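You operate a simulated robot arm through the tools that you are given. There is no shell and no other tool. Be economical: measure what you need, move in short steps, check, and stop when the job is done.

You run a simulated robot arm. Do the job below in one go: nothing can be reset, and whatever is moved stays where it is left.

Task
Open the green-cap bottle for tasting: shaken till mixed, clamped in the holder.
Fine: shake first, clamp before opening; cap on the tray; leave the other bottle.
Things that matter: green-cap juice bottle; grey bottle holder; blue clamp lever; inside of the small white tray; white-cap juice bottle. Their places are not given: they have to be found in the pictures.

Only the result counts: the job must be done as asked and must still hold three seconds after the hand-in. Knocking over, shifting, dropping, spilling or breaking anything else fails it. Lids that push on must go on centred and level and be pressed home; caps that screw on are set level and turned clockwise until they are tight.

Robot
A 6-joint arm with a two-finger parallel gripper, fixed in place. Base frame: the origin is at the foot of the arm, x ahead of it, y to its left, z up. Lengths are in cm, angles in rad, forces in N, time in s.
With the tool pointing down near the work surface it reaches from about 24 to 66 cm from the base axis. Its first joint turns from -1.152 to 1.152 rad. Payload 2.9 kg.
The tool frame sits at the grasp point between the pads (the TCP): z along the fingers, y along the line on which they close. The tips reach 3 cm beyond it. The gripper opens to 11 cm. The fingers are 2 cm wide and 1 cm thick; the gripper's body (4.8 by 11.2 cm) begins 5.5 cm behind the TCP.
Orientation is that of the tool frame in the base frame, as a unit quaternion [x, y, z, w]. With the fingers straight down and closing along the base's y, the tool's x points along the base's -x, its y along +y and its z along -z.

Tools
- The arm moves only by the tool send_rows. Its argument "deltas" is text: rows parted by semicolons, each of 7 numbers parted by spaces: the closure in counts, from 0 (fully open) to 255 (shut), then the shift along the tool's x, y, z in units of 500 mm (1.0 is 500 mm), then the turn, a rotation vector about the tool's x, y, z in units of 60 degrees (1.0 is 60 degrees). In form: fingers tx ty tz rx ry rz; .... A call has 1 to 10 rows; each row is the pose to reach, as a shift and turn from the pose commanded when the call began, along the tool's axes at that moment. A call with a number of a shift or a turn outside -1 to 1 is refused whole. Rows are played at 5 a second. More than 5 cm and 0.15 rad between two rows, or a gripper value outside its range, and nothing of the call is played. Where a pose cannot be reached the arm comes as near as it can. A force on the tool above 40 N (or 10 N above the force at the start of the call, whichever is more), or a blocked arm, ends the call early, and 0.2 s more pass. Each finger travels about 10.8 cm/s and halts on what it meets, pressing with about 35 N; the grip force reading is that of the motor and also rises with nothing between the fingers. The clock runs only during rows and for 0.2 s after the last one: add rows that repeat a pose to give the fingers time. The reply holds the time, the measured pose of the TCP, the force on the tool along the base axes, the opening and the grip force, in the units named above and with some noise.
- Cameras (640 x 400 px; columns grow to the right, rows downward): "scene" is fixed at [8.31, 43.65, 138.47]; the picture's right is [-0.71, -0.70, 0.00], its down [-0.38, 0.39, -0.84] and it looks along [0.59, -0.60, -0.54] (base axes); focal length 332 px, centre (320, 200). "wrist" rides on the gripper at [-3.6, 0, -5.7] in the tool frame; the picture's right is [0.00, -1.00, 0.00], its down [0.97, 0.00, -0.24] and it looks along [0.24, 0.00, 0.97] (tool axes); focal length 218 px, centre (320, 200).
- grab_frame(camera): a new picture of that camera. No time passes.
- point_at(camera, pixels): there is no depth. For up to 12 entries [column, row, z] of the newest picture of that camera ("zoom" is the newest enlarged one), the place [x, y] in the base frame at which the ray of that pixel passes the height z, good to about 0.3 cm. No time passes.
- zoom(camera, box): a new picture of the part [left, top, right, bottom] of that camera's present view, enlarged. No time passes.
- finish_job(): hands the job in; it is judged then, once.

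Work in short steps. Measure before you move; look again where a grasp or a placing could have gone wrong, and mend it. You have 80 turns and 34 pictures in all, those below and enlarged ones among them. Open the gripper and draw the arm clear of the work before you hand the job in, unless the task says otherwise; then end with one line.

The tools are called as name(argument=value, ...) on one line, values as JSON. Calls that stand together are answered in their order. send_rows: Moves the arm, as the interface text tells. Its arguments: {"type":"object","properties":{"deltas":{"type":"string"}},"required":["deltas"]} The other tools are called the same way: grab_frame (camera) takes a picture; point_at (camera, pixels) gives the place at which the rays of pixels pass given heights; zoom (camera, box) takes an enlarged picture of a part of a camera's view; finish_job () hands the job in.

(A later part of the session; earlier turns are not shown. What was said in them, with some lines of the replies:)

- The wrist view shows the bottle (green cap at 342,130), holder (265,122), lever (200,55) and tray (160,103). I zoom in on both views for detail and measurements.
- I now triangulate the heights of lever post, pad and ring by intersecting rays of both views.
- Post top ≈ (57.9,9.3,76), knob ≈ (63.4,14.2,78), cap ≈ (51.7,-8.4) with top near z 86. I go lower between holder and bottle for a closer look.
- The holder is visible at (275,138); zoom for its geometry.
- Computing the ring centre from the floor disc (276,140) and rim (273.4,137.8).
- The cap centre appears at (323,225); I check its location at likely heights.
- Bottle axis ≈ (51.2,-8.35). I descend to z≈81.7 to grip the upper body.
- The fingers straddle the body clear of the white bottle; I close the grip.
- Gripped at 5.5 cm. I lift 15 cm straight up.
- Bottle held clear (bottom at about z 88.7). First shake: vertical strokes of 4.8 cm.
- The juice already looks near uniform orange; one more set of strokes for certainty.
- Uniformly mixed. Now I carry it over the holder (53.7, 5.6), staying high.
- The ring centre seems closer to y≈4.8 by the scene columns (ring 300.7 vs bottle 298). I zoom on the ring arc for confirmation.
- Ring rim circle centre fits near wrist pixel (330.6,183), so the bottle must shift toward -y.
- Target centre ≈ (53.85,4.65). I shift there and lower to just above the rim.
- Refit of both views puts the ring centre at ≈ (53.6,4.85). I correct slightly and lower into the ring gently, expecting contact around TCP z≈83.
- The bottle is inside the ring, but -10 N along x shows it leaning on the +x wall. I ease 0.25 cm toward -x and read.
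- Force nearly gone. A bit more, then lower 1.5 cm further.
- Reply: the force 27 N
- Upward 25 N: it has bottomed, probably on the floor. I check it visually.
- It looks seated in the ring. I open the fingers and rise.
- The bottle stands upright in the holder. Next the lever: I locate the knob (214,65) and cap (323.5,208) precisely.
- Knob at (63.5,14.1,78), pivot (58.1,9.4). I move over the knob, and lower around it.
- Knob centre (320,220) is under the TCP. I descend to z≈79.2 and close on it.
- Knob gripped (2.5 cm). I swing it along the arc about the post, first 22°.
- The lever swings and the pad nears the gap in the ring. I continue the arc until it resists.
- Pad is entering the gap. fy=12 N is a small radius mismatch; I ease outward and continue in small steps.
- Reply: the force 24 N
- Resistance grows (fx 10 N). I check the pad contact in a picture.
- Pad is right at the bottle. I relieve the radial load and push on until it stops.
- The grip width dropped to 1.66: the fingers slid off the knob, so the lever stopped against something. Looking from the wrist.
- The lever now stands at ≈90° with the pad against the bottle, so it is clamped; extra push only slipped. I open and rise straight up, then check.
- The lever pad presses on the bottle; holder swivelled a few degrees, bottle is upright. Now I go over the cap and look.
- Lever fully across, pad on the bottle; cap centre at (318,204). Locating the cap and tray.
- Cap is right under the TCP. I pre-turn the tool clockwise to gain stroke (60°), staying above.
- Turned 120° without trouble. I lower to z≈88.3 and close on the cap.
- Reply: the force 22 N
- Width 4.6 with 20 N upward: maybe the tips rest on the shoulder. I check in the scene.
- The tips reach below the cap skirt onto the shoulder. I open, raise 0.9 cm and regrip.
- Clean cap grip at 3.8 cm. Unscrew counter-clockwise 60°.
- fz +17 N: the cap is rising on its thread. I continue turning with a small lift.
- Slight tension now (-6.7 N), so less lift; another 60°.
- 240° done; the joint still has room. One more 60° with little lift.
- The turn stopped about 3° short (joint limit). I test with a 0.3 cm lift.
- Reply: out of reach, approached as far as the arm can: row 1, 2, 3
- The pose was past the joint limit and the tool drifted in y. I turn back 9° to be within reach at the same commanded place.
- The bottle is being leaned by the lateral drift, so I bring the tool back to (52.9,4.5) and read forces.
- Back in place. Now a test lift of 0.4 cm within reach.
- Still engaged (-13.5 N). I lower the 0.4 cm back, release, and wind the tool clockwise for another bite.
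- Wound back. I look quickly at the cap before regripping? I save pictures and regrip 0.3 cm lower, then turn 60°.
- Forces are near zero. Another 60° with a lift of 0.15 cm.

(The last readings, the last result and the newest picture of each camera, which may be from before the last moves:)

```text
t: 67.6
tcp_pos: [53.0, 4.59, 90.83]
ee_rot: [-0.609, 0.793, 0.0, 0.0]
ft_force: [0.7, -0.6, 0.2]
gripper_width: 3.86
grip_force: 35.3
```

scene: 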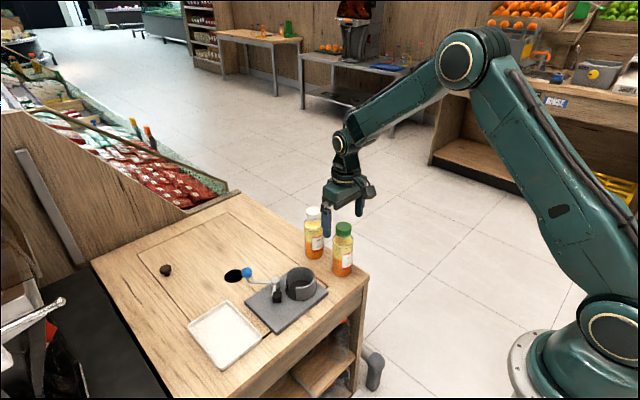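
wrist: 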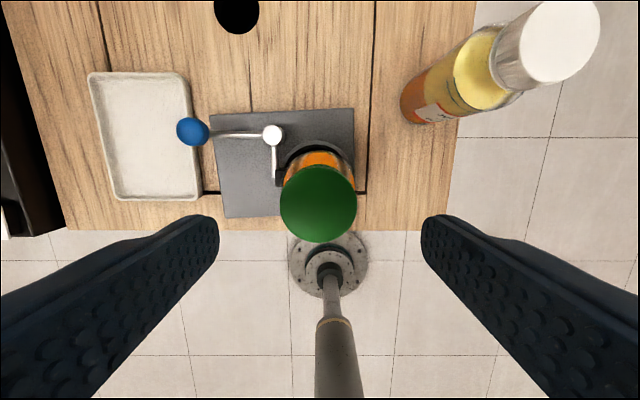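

Free of load: the cap seems loose. I lift 4 cm and look.

send_rows(deltas="190 0 0 -0.02 0 0 0; 190 0 0 -0.05 0 0 0; 190 0 0 -0.09 0 0 0; 190 0 0 -0.1 0 0 0; 190 0 0 -0.1 0 0 0")

zoom(camera="scene", box=[185, 175, 345, 335])

```text
t: 68.8
tcp_pos: [52.85, 4.73, 95.82]
ee_rot: [-0.609, 0.793, 0.0, 0.0]
ft_force: [0.5, 0.2, 0.1]
gripper_width: 3.83
grip_force: 35.0
```

```text
2.50 times, centred on (265, 255) of scene
```

zoom: 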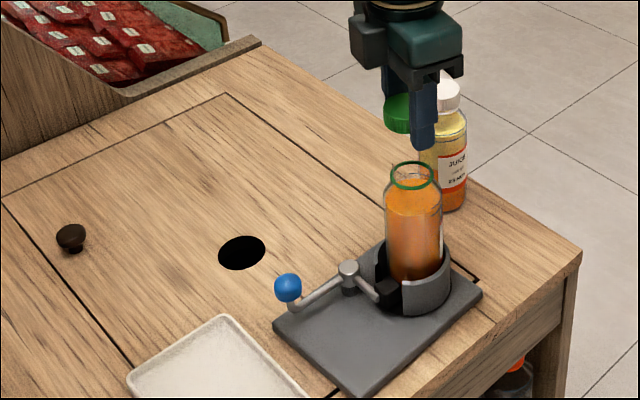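

The cap is off and the bottle stands open in the clamp. I carry the cap above the tray centre (≈56.5, 25.5).

send_rows(deltas="190 -0.03 0.0026 0 0 0 0; 190 -0.1 0.009 0 0 0 0; 190 -0.18 0.016 0 0 0 0; 190 -0.26 0.023 0 0 0 0; 190 -0.34 0.03 0 0 0 0; 190 -0.4 0.035 0 0 0 0; 190 -0.4226 0.0373 0 0 0 0; 190 -0.4226 0.0373 0 0 0 0")

send_rows(deltas="190 0 0 0.06 0 0 0; 190 0 0 0.14 0 0 0; 190 0 0 0.22 0 0 0; 190 0 0 0.3 0 0 0; 190 0 0 0.36 0 0 0; 190 0 0 0.39 0 0 0; 190 0 0 0.39 0 0 0")

```text
t: 70.6
tcp_pos: [56.69, 25.52, 95.85]
ee_rot: [-0.609, 0.793, -0.001, 0.0]
ft_force: [0.7, -0.3, 0.4]
gripper_width: 3.83
grip_force: 35.0
```

```text
t: 72.2
tcp_pos: [56.42, 25.52, 76.14]
ee_rot: [-0.609, 0.793, -0.001, -0.001]
ft_force: [0.3, -0.5, 0.5]
gripper_width: 3.82
grip_force: 35.3
```

Over the tray at z 76.1 with no contact. I view the height of the cap above the tray floor.

zoom(camera="scene", box=[185, 270, 285, 370])

send_rows(deltas="190 0 0 0.008 0 0 0; 190 0 0 0.014 0 0 0; 190 0 0 0.014 0 0 0")

```text
4.00 times, centred on (235, 320) of scene
```

zoom: 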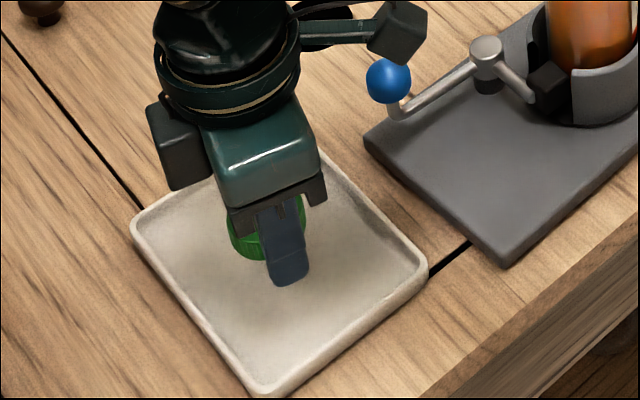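

```text
t: 73.0
tcp_pos: [56.56, 25.38, 75.48]
ee_rot: [-0.608, 0.794, -0.001, 0.0]
ft_force: [-0.3, -0.1, -0.1]
gripper_width: 3.8
grip_force: 34.7
```

No contact yet at 75.4; I go on in small steps.

send_rows(deltas="190 0 0 0.004 0 0 0; 190 0 0 0.008 0 0 0; 190 0 0 0.012 0 0 0; 190 0 0 0.012 0 0 0")

```text
t: 74.0
tcp_pos: [56.47, 25.49, 74.97]
ee_rot: [-0.609, 0.793, 0.0, 0.001]
ft_force: [0.1, 0.2, 0.2]
gripper_width: 3.82
grip_force: 34.9
```

send_rows(deltas="190 0 0 0.003 0 0 0; 190 0 0 0.006 0 0 0; 190 0 0 0.009 0 0 0; 190 0 0 0.009 0 0 0")

```text
t: 75.0
tcp_pos: [56.58, 25.41, 74.47]
ee_rot: [-0.609, 0.793, 0.0, 0.0]
ft_force: [0.0, 0.3, 0.4]
gripper_width: 3.84
grip_force: 35.5
```

Still free at 74.4. Two more millimetre steps, watching fz.

send_rows(deltas="190 0 0 0.002 0 0 0; 190 0 0 0.004 0 0 0; 190 0 0 0.006 0 0 0; 190 0 0 0.006 0 0 0")

```text
t: 76.0
tcp_pos: [56.58, 25.45, 74.38]
ee_rot: [-0.609, 0.793, -0.001, 0.003]
ft_force: [-5.2, -5.9, 25.2]
gripper_width: 3.83
grip_force: 35.1
```

Contact at 74.3 (25 N). I back off a millimetre, open gently and rise clear.

send_rows(deltas="190 0 0 -0.004 0 0 0; 165 0 0 -0.004 0 0 0; 140 0 0 -0.004 0 0 0; 110 0 0 -0.004 0 0 0; 110 0 0 -0.004 0 0 0; 110 0 0 -0.06 0 0 0; 110 0 0 -0.14 0 0 0; 110 0 0 -0.24 0 0 0; 110 0 0 -0.34 0 0 0; 110 0 0 -0.42 0 0 0")

send_rows(deltas="0 0 0 -0.06 0 0 0; 0 0 0 -0.12 0 0 0; 0 0 0 -0.12 0 0 0")

grab_frame(camera="scene")

```text
t: 78.2
tcp_pos: [56.64, 25.76, 95.31]
ee_rot: [-0.609, 0.793, 0.0, 0.0]
ft_force: [0.3, 0.5, 0.2]
gripper_width: 6.24
grip_force: 0.0
```

```text
t: 79.0
tcp_pos: [56.51, 25.49, 101.41]
ee_rot: [-0.609, 0.793, 0.001, 0.0]
ft_force: [-0.4, 0.4, 0.3]
gripper_width: 10.98
grip_force: 0.1
```

```text
0 pictures are left
```

scene: 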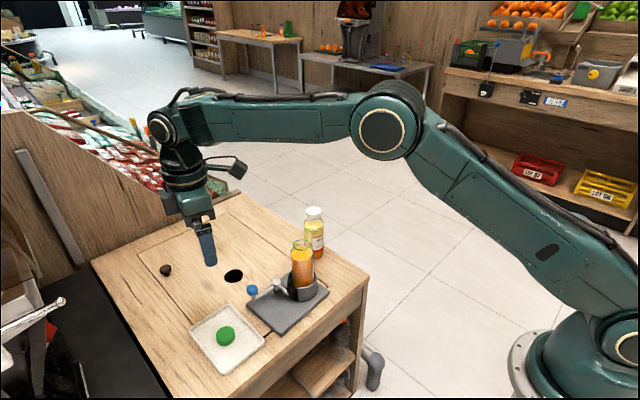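

The cap lies in the tray at (225,335), the open bottle stands clamped in the holder, the white-cap bottle is in its place and the arm is clear. I hand in.

finish_job()

```text
The job is handed in.
```

The green-cap bottle was shaken until evenly mixed, clamped in the holder and opened, and its cap is in the white tray; the white-cap bottle was left alone, but the holder turned a few degrees when I pushed the lever and the bottle spun a little in the clamp while I unscrewed the cap.
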